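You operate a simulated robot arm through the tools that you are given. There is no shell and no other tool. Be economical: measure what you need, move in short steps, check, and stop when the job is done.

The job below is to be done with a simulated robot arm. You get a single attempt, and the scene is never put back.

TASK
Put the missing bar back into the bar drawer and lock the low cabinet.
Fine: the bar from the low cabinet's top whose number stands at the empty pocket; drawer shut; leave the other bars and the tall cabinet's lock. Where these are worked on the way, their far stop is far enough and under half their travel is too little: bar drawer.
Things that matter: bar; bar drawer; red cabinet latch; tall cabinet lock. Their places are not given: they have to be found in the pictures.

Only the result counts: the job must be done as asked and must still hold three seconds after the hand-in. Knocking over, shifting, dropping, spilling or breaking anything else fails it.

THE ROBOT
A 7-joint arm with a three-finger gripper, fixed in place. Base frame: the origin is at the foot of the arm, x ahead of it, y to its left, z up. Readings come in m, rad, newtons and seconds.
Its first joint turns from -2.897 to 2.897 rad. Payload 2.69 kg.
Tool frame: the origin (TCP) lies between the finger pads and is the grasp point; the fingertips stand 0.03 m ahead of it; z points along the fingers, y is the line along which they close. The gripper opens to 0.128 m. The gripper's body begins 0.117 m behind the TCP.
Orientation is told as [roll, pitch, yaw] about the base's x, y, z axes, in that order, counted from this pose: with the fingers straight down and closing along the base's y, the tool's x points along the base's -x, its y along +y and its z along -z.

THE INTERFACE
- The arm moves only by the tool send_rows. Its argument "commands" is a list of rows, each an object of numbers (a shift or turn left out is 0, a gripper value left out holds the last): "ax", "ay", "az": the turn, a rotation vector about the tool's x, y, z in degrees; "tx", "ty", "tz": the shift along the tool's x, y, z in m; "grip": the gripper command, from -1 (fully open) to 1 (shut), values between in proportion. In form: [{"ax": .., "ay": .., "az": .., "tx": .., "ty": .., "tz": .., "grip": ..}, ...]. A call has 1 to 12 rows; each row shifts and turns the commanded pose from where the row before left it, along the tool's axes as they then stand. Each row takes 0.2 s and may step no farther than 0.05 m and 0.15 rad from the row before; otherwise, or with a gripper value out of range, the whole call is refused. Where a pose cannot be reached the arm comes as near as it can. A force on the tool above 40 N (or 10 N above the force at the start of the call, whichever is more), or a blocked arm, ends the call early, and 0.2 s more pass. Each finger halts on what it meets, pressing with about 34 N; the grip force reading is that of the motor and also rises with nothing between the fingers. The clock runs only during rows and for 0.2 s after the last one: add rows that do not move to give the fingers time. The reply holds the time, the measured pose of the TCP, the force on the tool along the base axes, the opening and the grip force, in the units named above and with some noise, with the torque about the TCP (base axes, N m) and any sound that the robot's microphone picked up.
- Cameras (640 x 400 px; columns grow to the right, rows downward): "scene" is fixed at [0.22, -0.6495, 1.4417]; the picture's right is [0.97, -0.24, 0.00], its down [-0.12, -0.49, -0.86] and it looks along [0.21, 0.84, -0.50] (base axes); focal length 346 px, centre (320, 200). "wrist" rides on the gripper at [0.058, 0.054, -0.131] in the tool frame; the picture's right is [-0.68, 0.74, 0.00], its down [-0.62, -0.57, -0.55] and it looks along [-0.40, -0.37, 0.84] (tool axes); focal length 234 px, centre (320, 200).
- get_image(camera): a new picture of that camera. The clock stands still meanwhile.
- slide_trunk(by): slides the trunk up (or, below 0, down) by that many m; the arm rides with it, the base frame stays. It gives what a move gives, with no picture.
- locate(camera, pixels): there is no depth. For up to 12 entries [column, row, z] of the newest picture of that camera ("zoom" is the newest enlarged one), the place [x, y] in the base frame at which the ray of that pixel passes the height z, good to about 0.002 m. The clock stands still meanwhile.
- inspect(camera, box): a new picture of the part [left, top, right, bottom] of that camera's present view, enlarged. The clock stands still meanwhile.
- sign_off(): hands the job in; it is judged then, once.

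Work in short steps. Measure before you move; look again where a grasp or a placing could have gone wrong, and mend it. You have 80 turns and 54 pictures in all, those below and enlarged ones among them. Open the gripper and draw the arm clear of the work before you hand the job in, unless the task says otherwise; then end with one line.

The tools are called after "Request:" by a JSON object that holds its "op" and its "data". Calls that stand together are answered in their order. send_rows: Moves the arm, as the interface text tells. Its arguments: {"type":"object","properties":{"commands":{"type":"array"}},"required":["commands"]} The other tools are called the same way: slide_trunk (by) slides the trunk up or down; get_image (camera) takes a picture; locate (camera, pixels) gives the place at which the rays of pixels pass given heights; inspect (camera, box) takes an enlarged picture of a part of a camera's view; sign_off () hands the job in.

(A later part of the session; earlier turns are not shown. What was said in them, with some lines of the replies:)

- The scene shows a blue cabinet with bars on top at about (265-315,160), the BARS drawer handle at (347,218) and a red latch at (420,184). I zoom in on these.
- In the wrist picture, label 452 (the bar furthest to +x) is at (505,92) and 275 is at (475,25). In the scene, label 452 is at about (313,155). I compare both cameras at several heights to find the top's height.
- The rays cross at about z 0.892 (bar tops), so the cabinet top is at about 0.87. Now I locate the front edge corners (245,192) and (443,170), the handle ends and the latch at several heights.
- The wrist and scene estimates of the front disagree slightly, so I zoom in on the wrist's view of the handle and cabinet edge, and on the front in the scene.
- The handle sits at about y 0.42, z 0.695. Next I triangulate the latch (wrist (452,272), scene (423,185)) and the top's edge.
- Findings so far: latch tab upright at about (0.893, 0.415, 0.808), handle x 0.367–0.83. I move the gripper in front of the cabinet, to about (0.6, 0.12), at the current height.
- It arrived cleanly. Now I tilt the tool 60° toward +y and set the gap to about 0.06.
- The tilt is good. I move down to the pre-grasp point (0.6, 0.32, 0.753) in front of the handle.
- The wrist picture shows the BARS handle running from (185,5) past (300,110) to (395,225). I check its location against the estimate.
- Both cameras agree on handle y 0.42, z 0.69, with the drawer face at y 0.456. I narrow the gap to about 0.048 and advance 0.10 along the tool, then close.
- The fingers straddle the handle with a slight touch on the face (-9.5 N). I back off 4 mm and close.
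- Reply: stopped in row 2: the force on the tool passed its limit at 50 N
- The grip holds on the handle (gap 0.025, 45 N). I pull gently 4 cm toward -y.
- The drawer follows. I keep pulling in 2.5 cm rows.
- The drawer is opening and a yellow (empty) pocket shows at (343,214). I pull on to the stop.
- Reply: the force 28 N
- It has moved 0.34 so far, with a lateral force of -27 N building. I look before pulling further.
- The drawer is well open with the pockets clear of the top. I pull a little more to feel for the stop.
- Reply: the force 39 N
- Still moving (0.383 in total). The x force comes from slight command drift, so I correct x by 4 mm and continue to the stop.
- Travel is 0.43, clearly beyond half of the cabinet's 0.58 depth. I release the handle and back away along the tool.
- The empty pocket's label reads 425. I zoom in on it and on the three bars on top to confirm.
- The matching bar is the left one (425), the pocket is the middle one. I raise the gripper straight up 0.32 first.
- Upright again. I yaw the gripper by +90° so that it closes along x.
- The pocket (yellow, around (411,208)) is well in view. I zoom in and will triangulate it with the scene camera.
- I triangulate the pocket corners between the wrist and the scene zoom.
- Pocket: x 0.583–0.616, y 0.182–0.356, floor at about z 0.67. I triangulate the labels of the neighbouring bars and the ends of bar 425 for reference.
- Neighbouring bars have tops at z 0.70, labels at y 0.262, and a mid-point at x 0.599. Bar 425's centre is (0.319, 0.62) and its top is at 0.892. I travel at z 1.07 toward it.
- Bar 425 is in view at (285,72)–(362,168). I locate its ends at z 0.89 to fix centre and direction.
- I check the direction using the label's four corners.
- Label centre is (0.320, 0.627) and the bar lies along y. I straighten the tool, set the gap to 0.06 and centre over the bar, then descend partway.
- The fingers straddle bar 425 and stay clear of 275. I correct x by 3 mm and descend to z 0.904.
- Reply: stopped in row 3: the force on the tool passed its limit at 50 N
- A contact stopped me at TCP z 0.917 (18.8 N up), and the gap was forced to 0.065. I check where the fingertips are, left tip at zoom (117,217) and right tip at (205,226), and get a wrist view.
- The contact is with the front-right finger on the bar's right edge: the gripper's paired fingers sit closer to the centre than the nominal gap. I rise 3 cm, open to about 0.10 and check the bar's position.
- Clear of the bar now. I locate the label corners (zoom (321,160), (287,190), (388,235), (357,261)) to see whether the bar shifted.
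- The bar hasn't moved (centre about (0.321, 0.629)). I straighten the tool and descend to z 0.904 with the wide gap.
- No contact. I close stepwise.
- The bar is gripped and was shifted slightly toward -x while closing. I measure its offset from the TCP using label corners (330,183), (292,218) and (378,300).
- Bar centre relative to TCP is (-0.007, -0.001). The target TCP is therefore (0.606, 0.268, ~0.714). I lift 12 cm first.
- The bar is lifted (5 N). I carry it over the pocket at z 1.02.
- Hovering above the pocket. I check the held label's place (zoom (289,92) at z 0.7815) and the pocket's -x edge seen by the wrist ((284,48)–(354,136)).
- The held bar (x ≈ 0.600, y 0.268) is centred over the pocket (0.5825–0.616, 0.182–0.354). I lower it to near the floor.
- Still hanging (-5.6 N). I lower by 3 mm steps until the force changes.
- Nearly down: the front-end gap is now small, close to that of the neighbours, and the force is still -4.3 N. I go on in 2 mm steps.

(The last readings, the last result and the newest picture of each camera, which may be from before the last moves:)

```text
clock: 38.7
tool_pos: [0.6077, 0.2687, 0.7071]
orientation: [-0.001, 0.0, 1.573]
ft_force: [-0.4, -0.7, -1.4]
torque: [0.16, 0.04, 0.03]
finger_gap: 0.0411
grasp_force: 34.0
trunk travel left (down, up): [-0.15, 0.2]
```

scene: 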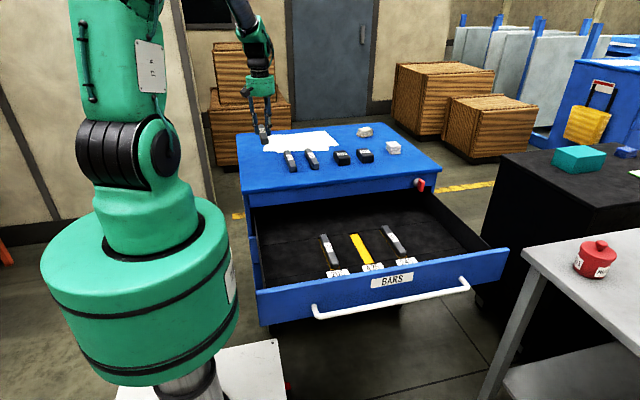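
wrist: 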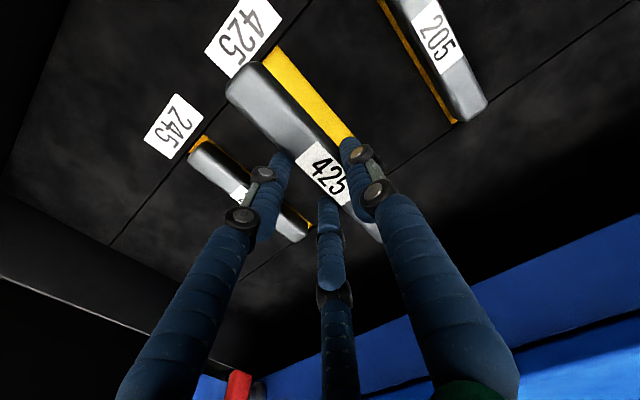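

Force eased to -1.4 N, so the bar rests on the floor. I open and rise straight up.

Request:
{"op": "send_rows", "data": {"commands": [{"grip": 0.2}, {"grip": -0.3}, {"grip": -0.5}, {}, {"tz": -0.03}, {"tz": -0.05}, {"tz": -0.05}]}}

Request:
{"op": "inspect", "data": {"camera": "scene", "box": [310, 205, 430, 280]}}

```text
clock: 40.3
tool_pos: [0.6078, 0.2672, 0.8339]
orientation: [0.002, 0.0, 1.573]
ft_force: [-0.5, -0.6, -0.4]
torque: [0.0, 0.03, 0.01]
finger_gap: 0.0959
grasp_force: 0.1
trunk travel left (down, up): [-0.15, 0.2]
```

```text
5.33 times, centred on (370, 242) of scene
```

zoom: 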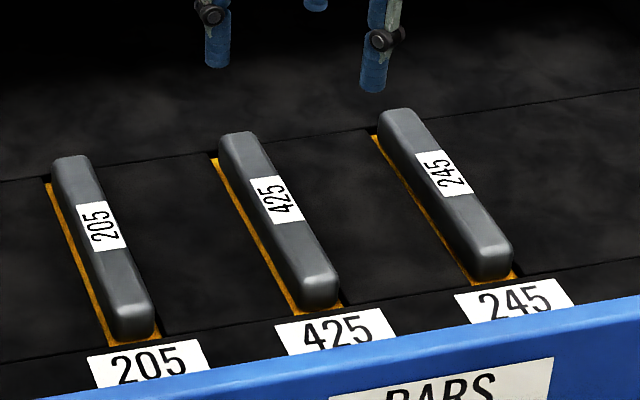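

Bar 425 sits just like its neighbours. Next I rise to z 1.07 and go in front of the drawer, closing the fingers for the push.

Request:
{"op": "send_rows", "data": {"commands": [{"tz": -0.048}, {"tz": -0.048}, {"tz": -0.048}, {"tz": -0.048}, {"tz": -0.048}, {"tx": 0.045, "grip": 1}, {"tx": 0.045}, {"tx": 0.045}, {"tx": 0.045}, {"tx": 0.045}, {"tx": 0.045}, {"tx": 0.045}]}}

Request:
{"op": "send_rows", "data": {"commands": [{"tx": 0.045}, {"tx": 0.045}, {"az": 8.2}, {"az": 8.2}, {"az": 8.2}, {"az": 8.2}, {"az": 8.2}, {"az": 8.2}, {"az": 8.2}, {"az": 8.2}, {"az": 8.2}, {"az": 8.2}]}}

Request:
{"op": "send_rows", "data": {"commands": [{"az": 8.1}, {"ax": -7.5}, {"ax": -7.5}, {"ax": -7.5}, {"ax": -7.5}, {"ax": -7.5}, {"ax": -7.5}, {"ax": -7.5}, {"ax": -7.5}]}}

```text
clock: 42.9
tool_pos: [0.6107, -0.0488, 1.076]
orientation: [0.0, 0.0, 1.572]
ft_force: [0.2, 0.9, -0.3]
torque: [-0.02, 0.0, -0.03]
finger_gap: 0.0022
grasp_force: 31.5
trunk travel left (down, up): [-0.15, 0.2]
```

```text
clock: 45.5
tool_pos: [0.6081, -0.1373, 1.0773]
orientation: [0.0, 0.0, 0.138]
ft_force: [-0.1, -0.6, -0.8]
torque: [0.0, -0.01, 0.02]
finger_gap: 0.0019
grasp_force: 31.2
trunk travel left (down, up): [-0.15, 0.2]
```

```text
clock: 47.5
tool_pos: [0.6092, -0.137, 1.0765]
orientation: [1.049, -0.001, -0.001]
ft_force: [0.3, 0.6, -0.5]
torque: [-0.06, 0.03, 0.02]
finger_gap: 0.0021
grasp_force: 31.4
trunk travel left (down, up): [-0.15, 0.2]
```

Ready in front. I descend to (0.609, -0.08, 0.76), facing the drawer front above the handle.

Request:
{"op": "send_rows", "data": {"commands": [{"ty": -0.0351, "tz": 0.02966}, {"ty": -0.0351, "tz": 0.02966}, {"ty": -0.0351, "tz": 0.02966}, {"ty": -0.0351, "tz": 0.02966}, {"ty": -0.0351, "tz": 0.02966}, {"ty": -0.0351, "tz": 0.02966}, {"ty": -0.0351, "tz": 0.02966}]}}

Request:
{"op": "get_image", "data": {"camera": "wrist"}}

```text
clock: 49.1
tool_pos: [0.606, -0.0809, 0.7577]
orientation: [1.047, 0.0, 0.0]
ft_force: [-0.5, 0.5, -0.1]
torque: [-0.09, -0.03, 0.01]
finger_gap: 0.0021
grasp_force: 31.6
trunk travel left (down, up): [-0.15, 0.2]
```

```text
19 pictures are left
```

wrist: 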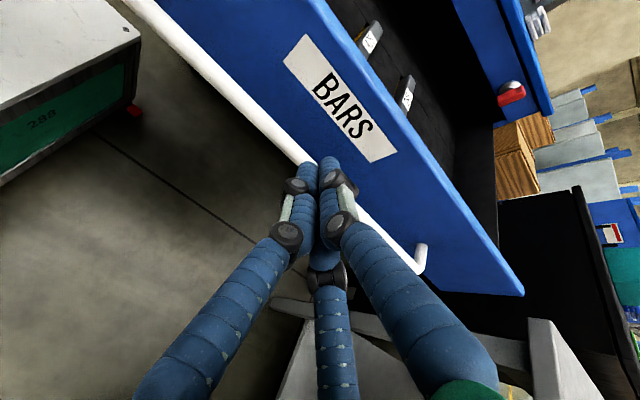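

Fingertips face the drawer front above the handle. I push in +y at 0.1 m/s.

Request:
{"op": "send_rows", "data": {"commands": [{"ty": 0.01, "tz": 0.01732}, {"ty": 0.01, "tz": 0.01732}, {"ty": 0.01, "tz": 0.01732}, {"ty": 0.005, "tz": 0.00866}, {"ty": 0.005, "tz": 0.00866}, {"ty": 0.005, "tz": 0.00866}, {"ty": 0.01, "tz": 0.01732}, {"ty": 0.01, "tz": 0.01732}, {"ty": 0.01, "tz": 0.01732}, {"ty": 0.01, "tz": 0.01732}, {"ty": 0.01, "tz": 0.01732}, {"ty": 0.01, "tz": 0.01732}]}}

Request:
{"op": "get_image", "data": {"camera": "scene"}}

```text
clock: 51.7
tool_pos: [0.6087, 0.1294, 0.7619]
orientation: [1.047, 0.0, 0.001]
ft_force: [0.0, -0.4, 0.8]
torque: [0.01, -0.02, 0.0]
finger_gap: 0.0022
grasp_force: 31.3
trunk travel left (down, up): [-0.15, 0.2]
```

```text
18 pictures are left
```

scene: 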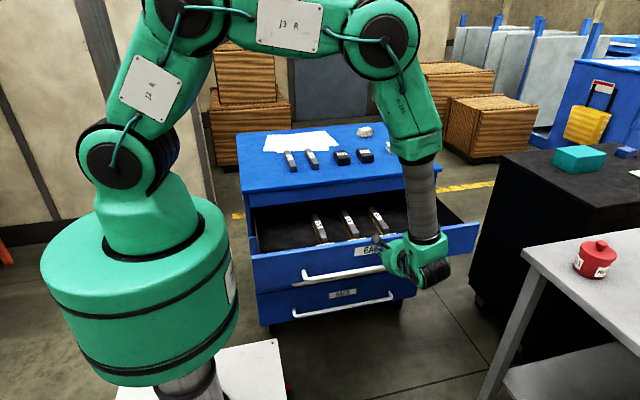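

The drawer slides in smoothly. I continue pushing.

Request:
{"op": "send_rows", "data": {"commands": [{"ty": 0.01, "tz": 0.01732}, {"ty": 0.01, "tz": 0.01732}, {"ty": 0.01, "tz": 0.01732}, {"ty": 0.01, "tz": 0.01732}, {"ty": 0.01, "tz": 0.01732}, {"ty": 0.01, "tz": 0.01732}, {"ty": 0.01, "tz": 0.01732}, {"ty": 0.01, "tz": 0.01732}, {"ty": 0.01, "tz": 0.01732}, {"ty": 0.01, "tz": 0.01732}, {"ty": 0.01, "tz": 0.01732}, {"ty": 0.01, "tz": 0.01732}]}}

Request:
{"op": "send_rows", "data": {"commands": [{"ty": 0.005, "tz": 0.00866}, {"ty": 0.005, "tz": 0.00866}, {"ty": 0.005, "tz": 0.00866}, {"ty": 0.005, "tz": 0.00866}, {"ty": 0.005, "tz": 0.00866}, {"ty": 0.005, "tz": 0.00866}, {"ty": 0.004, "tz": 0.00693}]}}

```text
clock: 54.3
tool_pos: [0.6112, 0.3685, 0.7613]
orientation: [1.048, -0.001, -0.002]
ft_force: [-0.5, -0.9, -0.3]
torque: [0.02, -0.03, -0.02]
finger_gap: 0.0022
grasp_force: 31.7
trunk travel left (down, up): [-0.15, 0.2]
```

```text
clock: 55.6
tool_pos: [0.6097, 0.419, 0.7611]
orientation: [1.046, 0.003, -0.005]
ft_force: [-0.3, -21.9, 5.4]
torque: [0.19, 0.05, -0.04]
finger_gap: 0.0022
grasp_force: 31.4
trunk travel left (down, up): [-0.15, 0.2]
stopped in row 6: the force on the tool passed its limit at 58 N (the readings are from after the stop); the commanded pose is now the measured one
```

A firm stop (58 N) at TCP y 0.419 suggests the drawer is shut. I back off and check.

Request:
{"op": "send_rows", "data": {"commands": [{"ty": -0.015, "tz": -0.026}, {"ty": -0.02, "tz": -0.0346}, {"ty": -0.02, "tz": -0.0346}, {"ty": -0.02, "tz": -0.0346}]}}

Request:
{"op": "get_image", "data": {"camera": "wrist"}}

Request:
{"op": "inspect", "data": {"camera": "scene", "box": [230, 120, 460, 260]}}

```text
clock: 56.6
tool_pos: [0.6119, 0.2662, 0.7608]
orientation: [1.045, 0.002, -0.003]
ft_force: [0.2, -0.3, -1.3]
torque: [0.01, 0.02, 0.03]
finger_gap: 0.0022
grasp_force: 31.4
trunk travel left (down, up): [-0.15, 0.2]
```

```text
17 pictures are left
```

wrist: 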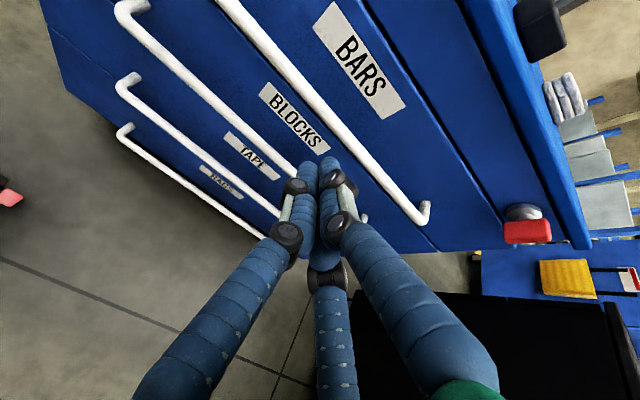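

```text
2.78 times, centred on (345, 190) of scene
```

zoom: 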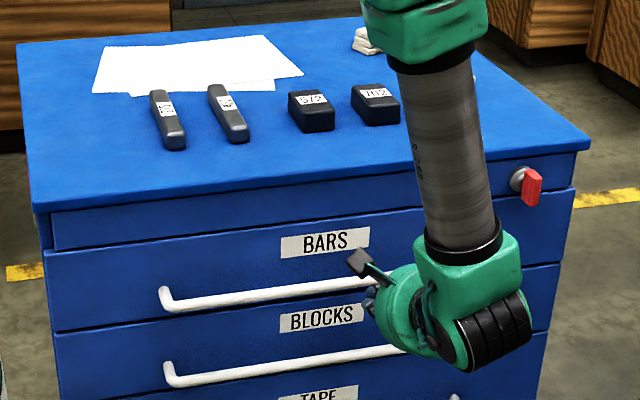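

The drawer is shut (handle end back at (290,228), as at the start). Now the latch: I zoom in from both cameras.

Request:
{"op": "inspect", "data": {"camera": "wrist", "box": [480, 180, 580, 260]}}

Request:
{"op": "locate", "data": {"camera": "wrist", "pixels": [[505, 233, 0.79], [550, 231, 0.83], [527, 232, 0.8], [527, 232, 0.81], [522, 212, 0.81], [522, 212, 0.8]]}}

Request:
{"op": "inspect", "data": {"camera": "scene", "box": [400, 165, 440, 205]}}

```text
5.00 times, centred on (530, 220) of wrist
```

zoom: 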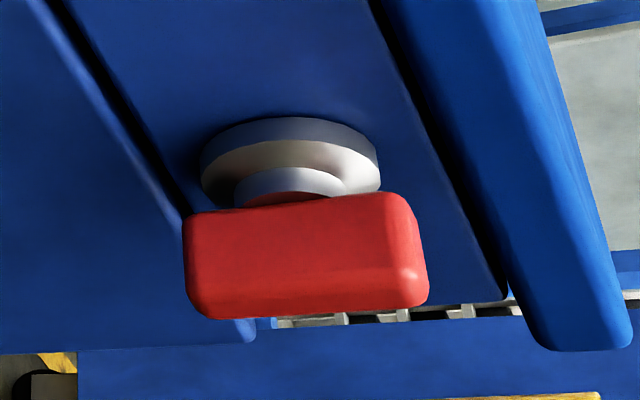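

```text
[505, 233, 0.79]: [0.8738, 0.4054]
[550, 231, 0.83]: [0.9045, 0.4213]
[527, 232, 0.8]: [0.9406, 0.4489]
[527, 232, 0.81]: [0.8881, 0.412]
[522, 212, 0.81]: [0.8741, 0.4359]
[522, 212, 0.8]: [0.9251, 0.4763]
```

```text
10.00 times, centred on (420, 185) of scene
```

zoom: 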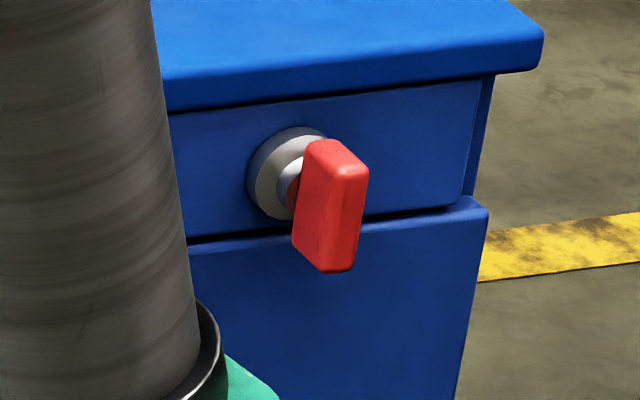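

The tab is thin in x, deep in y (about 0.395–0.43) and upright, centred at about (0.89, 0.412, 0.808). I move the closed fingers to its left front, (0.84, 0.30, 0.84).

Request:
{"op": "send_rows", "data": {"commands": [{"tx": -0.038, "ty": 0.0142, "tz": -0.0017}, {"tx": -0.038, "ty": 0.0142, "tz": -0.0017}, {"tx": -0.038, "ty": 0.0142, "tz": -0.0017}, {"tx": -0.038, "ty": 0.0142, "tz": -0.0017}, {"tx": -0.038, "ty": 0.0142, "tz": -0.0017}, {"tx": -0.038, "ty": 0.0142, "tz": -0.0017}, {}]}}

Request:
{"op": "get_image", "data": {"camera": "wrist"}}

```text
clock: 58.2
tool_pos: [0.8397, 0.3027, 0.8396]
orientation: [1.045, 0.001, -0.003]
ft_force: [-0.6, 0.6, -0.4]
torque: [0.03, 0.0, -0.01]
finger_gap: 0.0019
grasp_force: 31.5
trunk travel left (down, up): [-0.15, 0.2]
```

```text
13 pictures are left
```

wrist: 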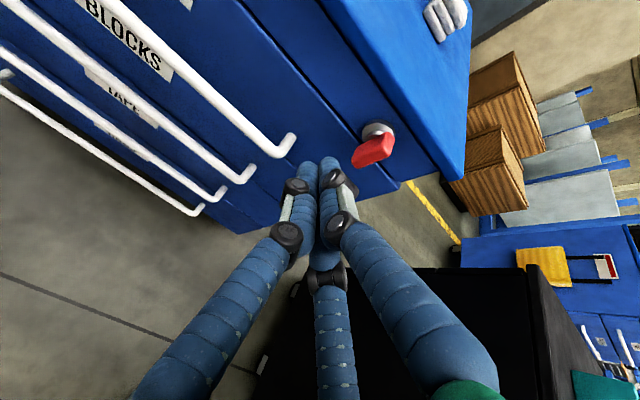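

Reach is fine. I triangulate the tab once more: wrist (374,149), scene (421,185.5).

Request:
{"op": "locate", "data": {"camera": "wrist", "pixels": [[374, 149, 0.8], [374, 149, 0.81], [374, 149, 0.82], [377, 129, 0.81], [377, 129, 0.82]]}}

Request:
{"op": "locate", "data": {"camera": "scene", "pixels": [[421.2, 185.5, 0.8], [421.2, 185.5, 0.81], [421.2, 185.5, 0.82], [416.5, 182.3, 0.81], [416.5, 182.3, 0.82]]}}

```text
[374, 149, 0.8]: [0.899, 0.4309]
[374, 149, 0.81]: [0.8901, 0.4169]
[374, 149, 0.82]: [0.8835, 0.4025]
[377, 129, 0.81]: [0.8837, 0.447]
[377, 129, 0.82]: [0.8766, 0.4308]
```

```text
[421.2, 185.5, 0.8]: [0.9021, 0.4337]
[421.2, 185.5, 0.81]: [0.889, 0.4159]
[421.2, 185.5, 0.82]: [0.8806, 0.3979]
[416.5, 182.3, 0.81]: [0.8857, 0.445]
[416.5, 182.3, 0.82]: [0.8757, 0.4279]
```

Tab centre is (0.889, 0.416, 0.81), axis at z about 0.81. I bring the tips beside the tab's upper end, from the left, without touching.

Request:
{"op": "send_rows", "data": {"commands": [{"tx": -0.01, "ty": 0.0207, "tz": 0.036}, {"ty": 0.0208, "tz": 0.036}, {}]}}

Request:
{"op": "send_rows", "data": {"commands": [{"tx": -0.006}, {"tx": -0.006}, {"tx": -0.006}, {"tx": -0.006}, {}]}}

Request:
{"op": "inspect", "data": {"camera": "wrist", "box": [260, 60, 460, 220]}}

```text
clock: 59.0
tool_pos: [0.8491, 0.3887, 0.8374]
orientation: [1.045, 0.002, -0.006]
ft_force: [0.1, -0.3, 0.3]
torque: [0.0, 0.0, 0.0]
finger_gap: 0.0022
grasp_force: 31.2
trunk travel left (down, up): [-0.15, 0.2]
```

```text
clock: 60.2
tool_pos: [0.8704, 0.3847, 0.8394]
orientation: [1.044, -0.001, -0.004]
ft_force: [-4.8, 0.3, 4.6]
torque: [0.07, -0.03, 0.1]
finger_gap: 0.002
grasp_force: 31.6
trunk travel left (down, up): [-0.15, 0.2]
```

```text
2.50 times, centred on (360, 140) of wrist
```

zoom: 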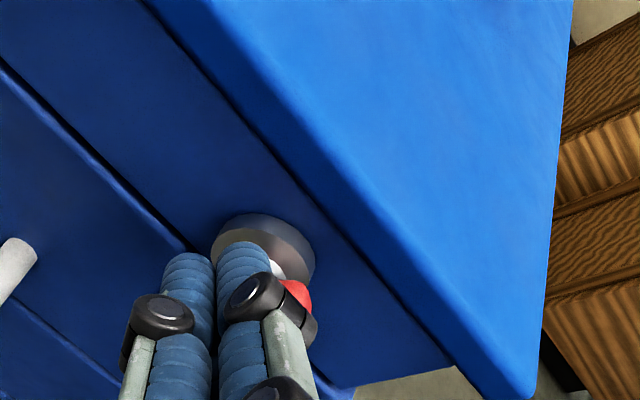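

Light contact (-4.8 N in x). I push a bit more and watch the force.

Request:
{"op": "send_rows", "data": {"commands": [{"tx": -0.004}, {"tx": -0.004}, {"tx": -0.004}, {}]}}

Request:
{"op": "inspect", "data": {"camera": "scene", "box": [380, 145, 460, 205]}}

```text
clock: 61.2
tool_pos: [0.8834, 0.3863, 0.8405]
orientation: [1.045, 0.0, -0.005]
ft_force: [-0.9, -0.8, 11.0]
torque: [0.15, 0.03, -0.02]
finger_gap: 0.0023
grasp_force: 31.1
trunk travel left (down, up): [-0.15, 0.2]
```

```text
6.67 times, centred on (420, 175) of scene
```

zoom: 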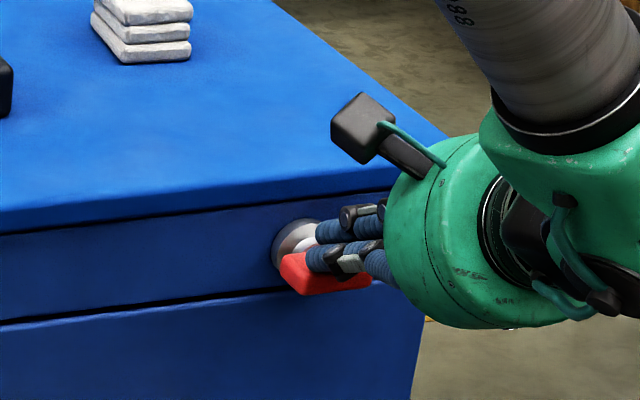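

The tab has turned clockwise toward horizontal, with the fingers now resting above it (Fz 11 N). I move right and press down to complete the quarter turn.

Request:
{"op": "send_rows", "data": {"commands": [{"tx": -0.006}, {"tx": -0.006}, {"tx": -0.004}, {"ty": -0.0026, "tz": 0.0015}, {"ty": -0.0026, "tz": 0.0015}, {"ty": -0.0026, "tz": 0.0015}, {}]}}

Request:
{"op": "inspect", "data": {"camera": "scene", "box": [380, 145, 460, 205]}}

```text
clock: 62.4
tool_pos: [0.9013, 0.3866, 0.8403]
orientation: [1.052, -0.005, -0.003]
ft_force: [3.5, -0.9, 10.1]
torque: [0.13, 0.02, 0.01]
finger_gap: 0.002
grasp_force: 31.9
trunk travel left (down, up): [-0.15, 0.2]
stopped in row 5: the force on the tool passed its limit at 43 N (the readings are from after the stop); the commanded pose is now the measured one
```

```text
6.67 times, centred on (420, 175) of scene
```

zoom: 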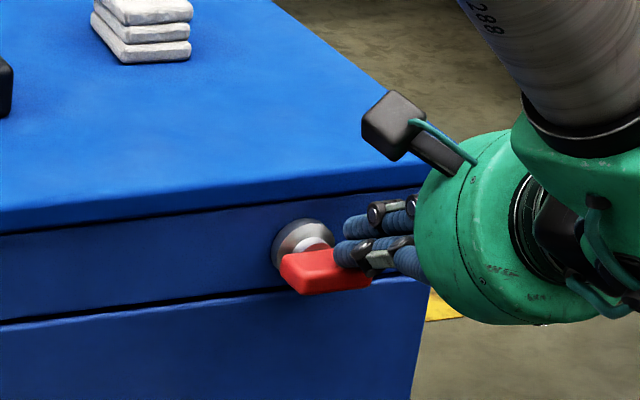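

Pressing down met a hard stop (43 N), and the tab looks horizontal. I back away along the tool axis and inspect.

Request:
{"op": "send_rows", "data": {"commands": [{"tz": -0.02}, {"tz": -0.04}, {"tz": -0.04}, {"tz": -0.03, "tx": 0.03}, {"tx": 0.045}, {"tx": 0.045}, {"tx": 0.045}]}}

Request:
{"op": "inspect", "data": {"camera": "scene", "box": [385, 160, 445, 200]}}

Request:
{"op": "get_image", "data": {"camera": "wrist"}}

```text
clock: 64.0
tool_pos: [0.7367, 0.2764, 0.9024]
orientation: [1.049, -0.002, -0.003]
ft_force: [0.0, 0.5, -0.1]
torque: [-0.02, 0.01, 0.04]
finger_gap: 0.0021
grasp_force: 31.6
trunk travel left (down, up): [-0.15, 0.2]
```

```text
10.00 times, centred on (415, 180) of scene
```

zoom: 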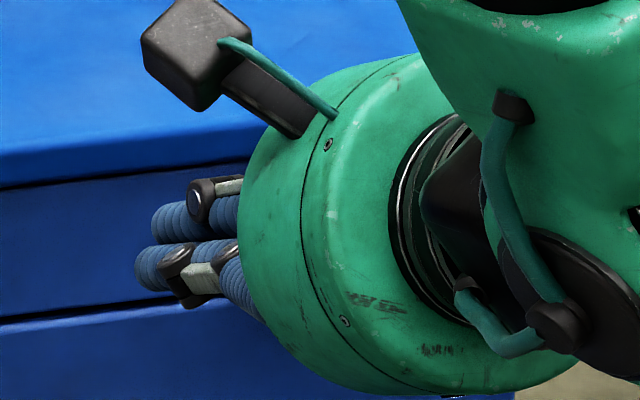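

```text
8 pictures are left
```

wrist: 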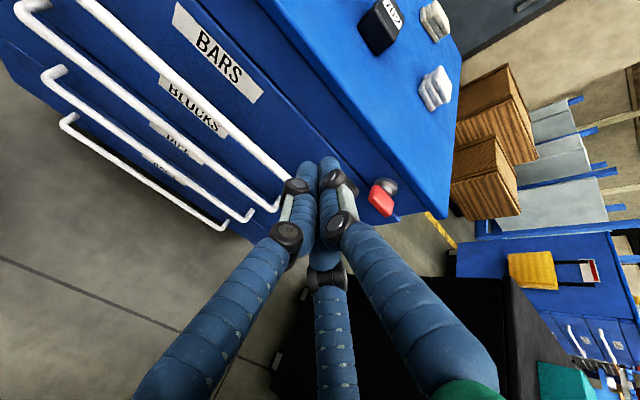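

The wrist view shows the tab turned to horizontal. I draw the arm clear, open the gripper and take a clean scene view.

Request:
{"op": "send_rows", "data": {"commands": [{"tx": 0.035, "ty": 0.005, "tz": -0.0289}, {"tx": 0.035, "ty": 0.005, "tz": -0.0289, "grip": -1}, {"tx": 0.035, "ty": 0.005, "tz": -0.0289}, {"tx": 0.035, "ty": 0.005, "tz": -0.0289}, {"tx": 0.035, "ty": 0.005, "tz": -0.0289}, {"tx": 0.035, "ty": 0.005, "tz": -0.0289}, {"tx": 0.035, "ty": 0.005, "tz": -0.0289}, {"tx": 0.035, "ty": 0.005, "tz": -0.0289}]}}

Request:
{"op": "inspect", "data": {"camera": "scene", "box": [385, 160, 445, 200]}}

Request:
{"op": "get_image", "data": {"camera": "scene"}}

```text
clock: 65.8
tool_pos: [0.4537, 0.0957, 1.051]
orientation: [1.048, -0.003, -0.005]
ft_force: [0.8, 0.4, 0.1]
torque: [-0.02, -0.02, 0.04]
finger_gap: 0.128
grasp_force: 0.0
trunk travel left (down, up): [-0.15, 0.2]
```

```text
10.00 times, centred on (415, 180) of scene
```

zoom: 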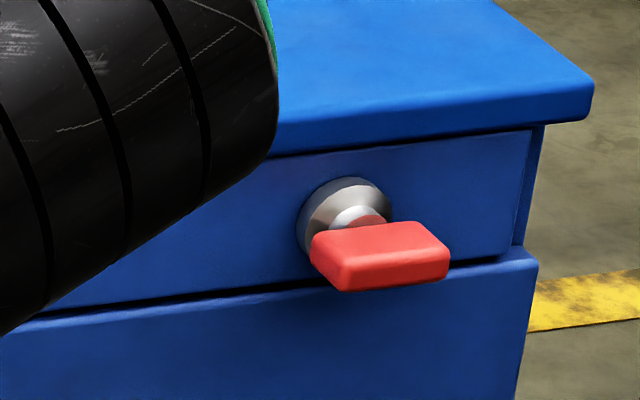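

```text
6 pictures are left
```

scene: 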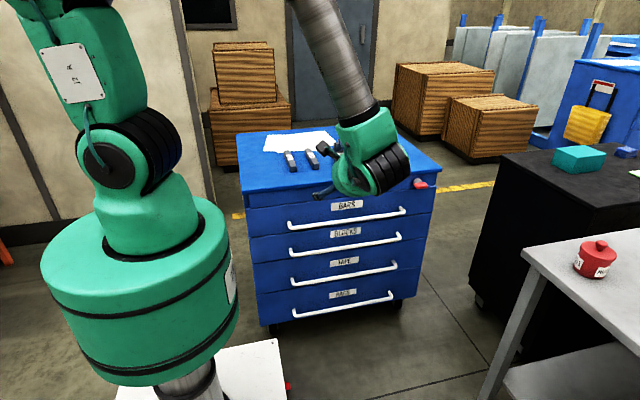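

The tab is horizontal, the drawer is shut, the other bars are in place, and the gripper is open and clear. I hand the job in.

Request:
{"op": "sign_off", "data": {}}

```text
The job is handed in.
```

Bar 425 is back in its pocket, the bar drawer is shut, and the low cabinet's red latch is turned a quarter turn clockwise to its stop. I took that as locked and did not test it by pulling a drawer.
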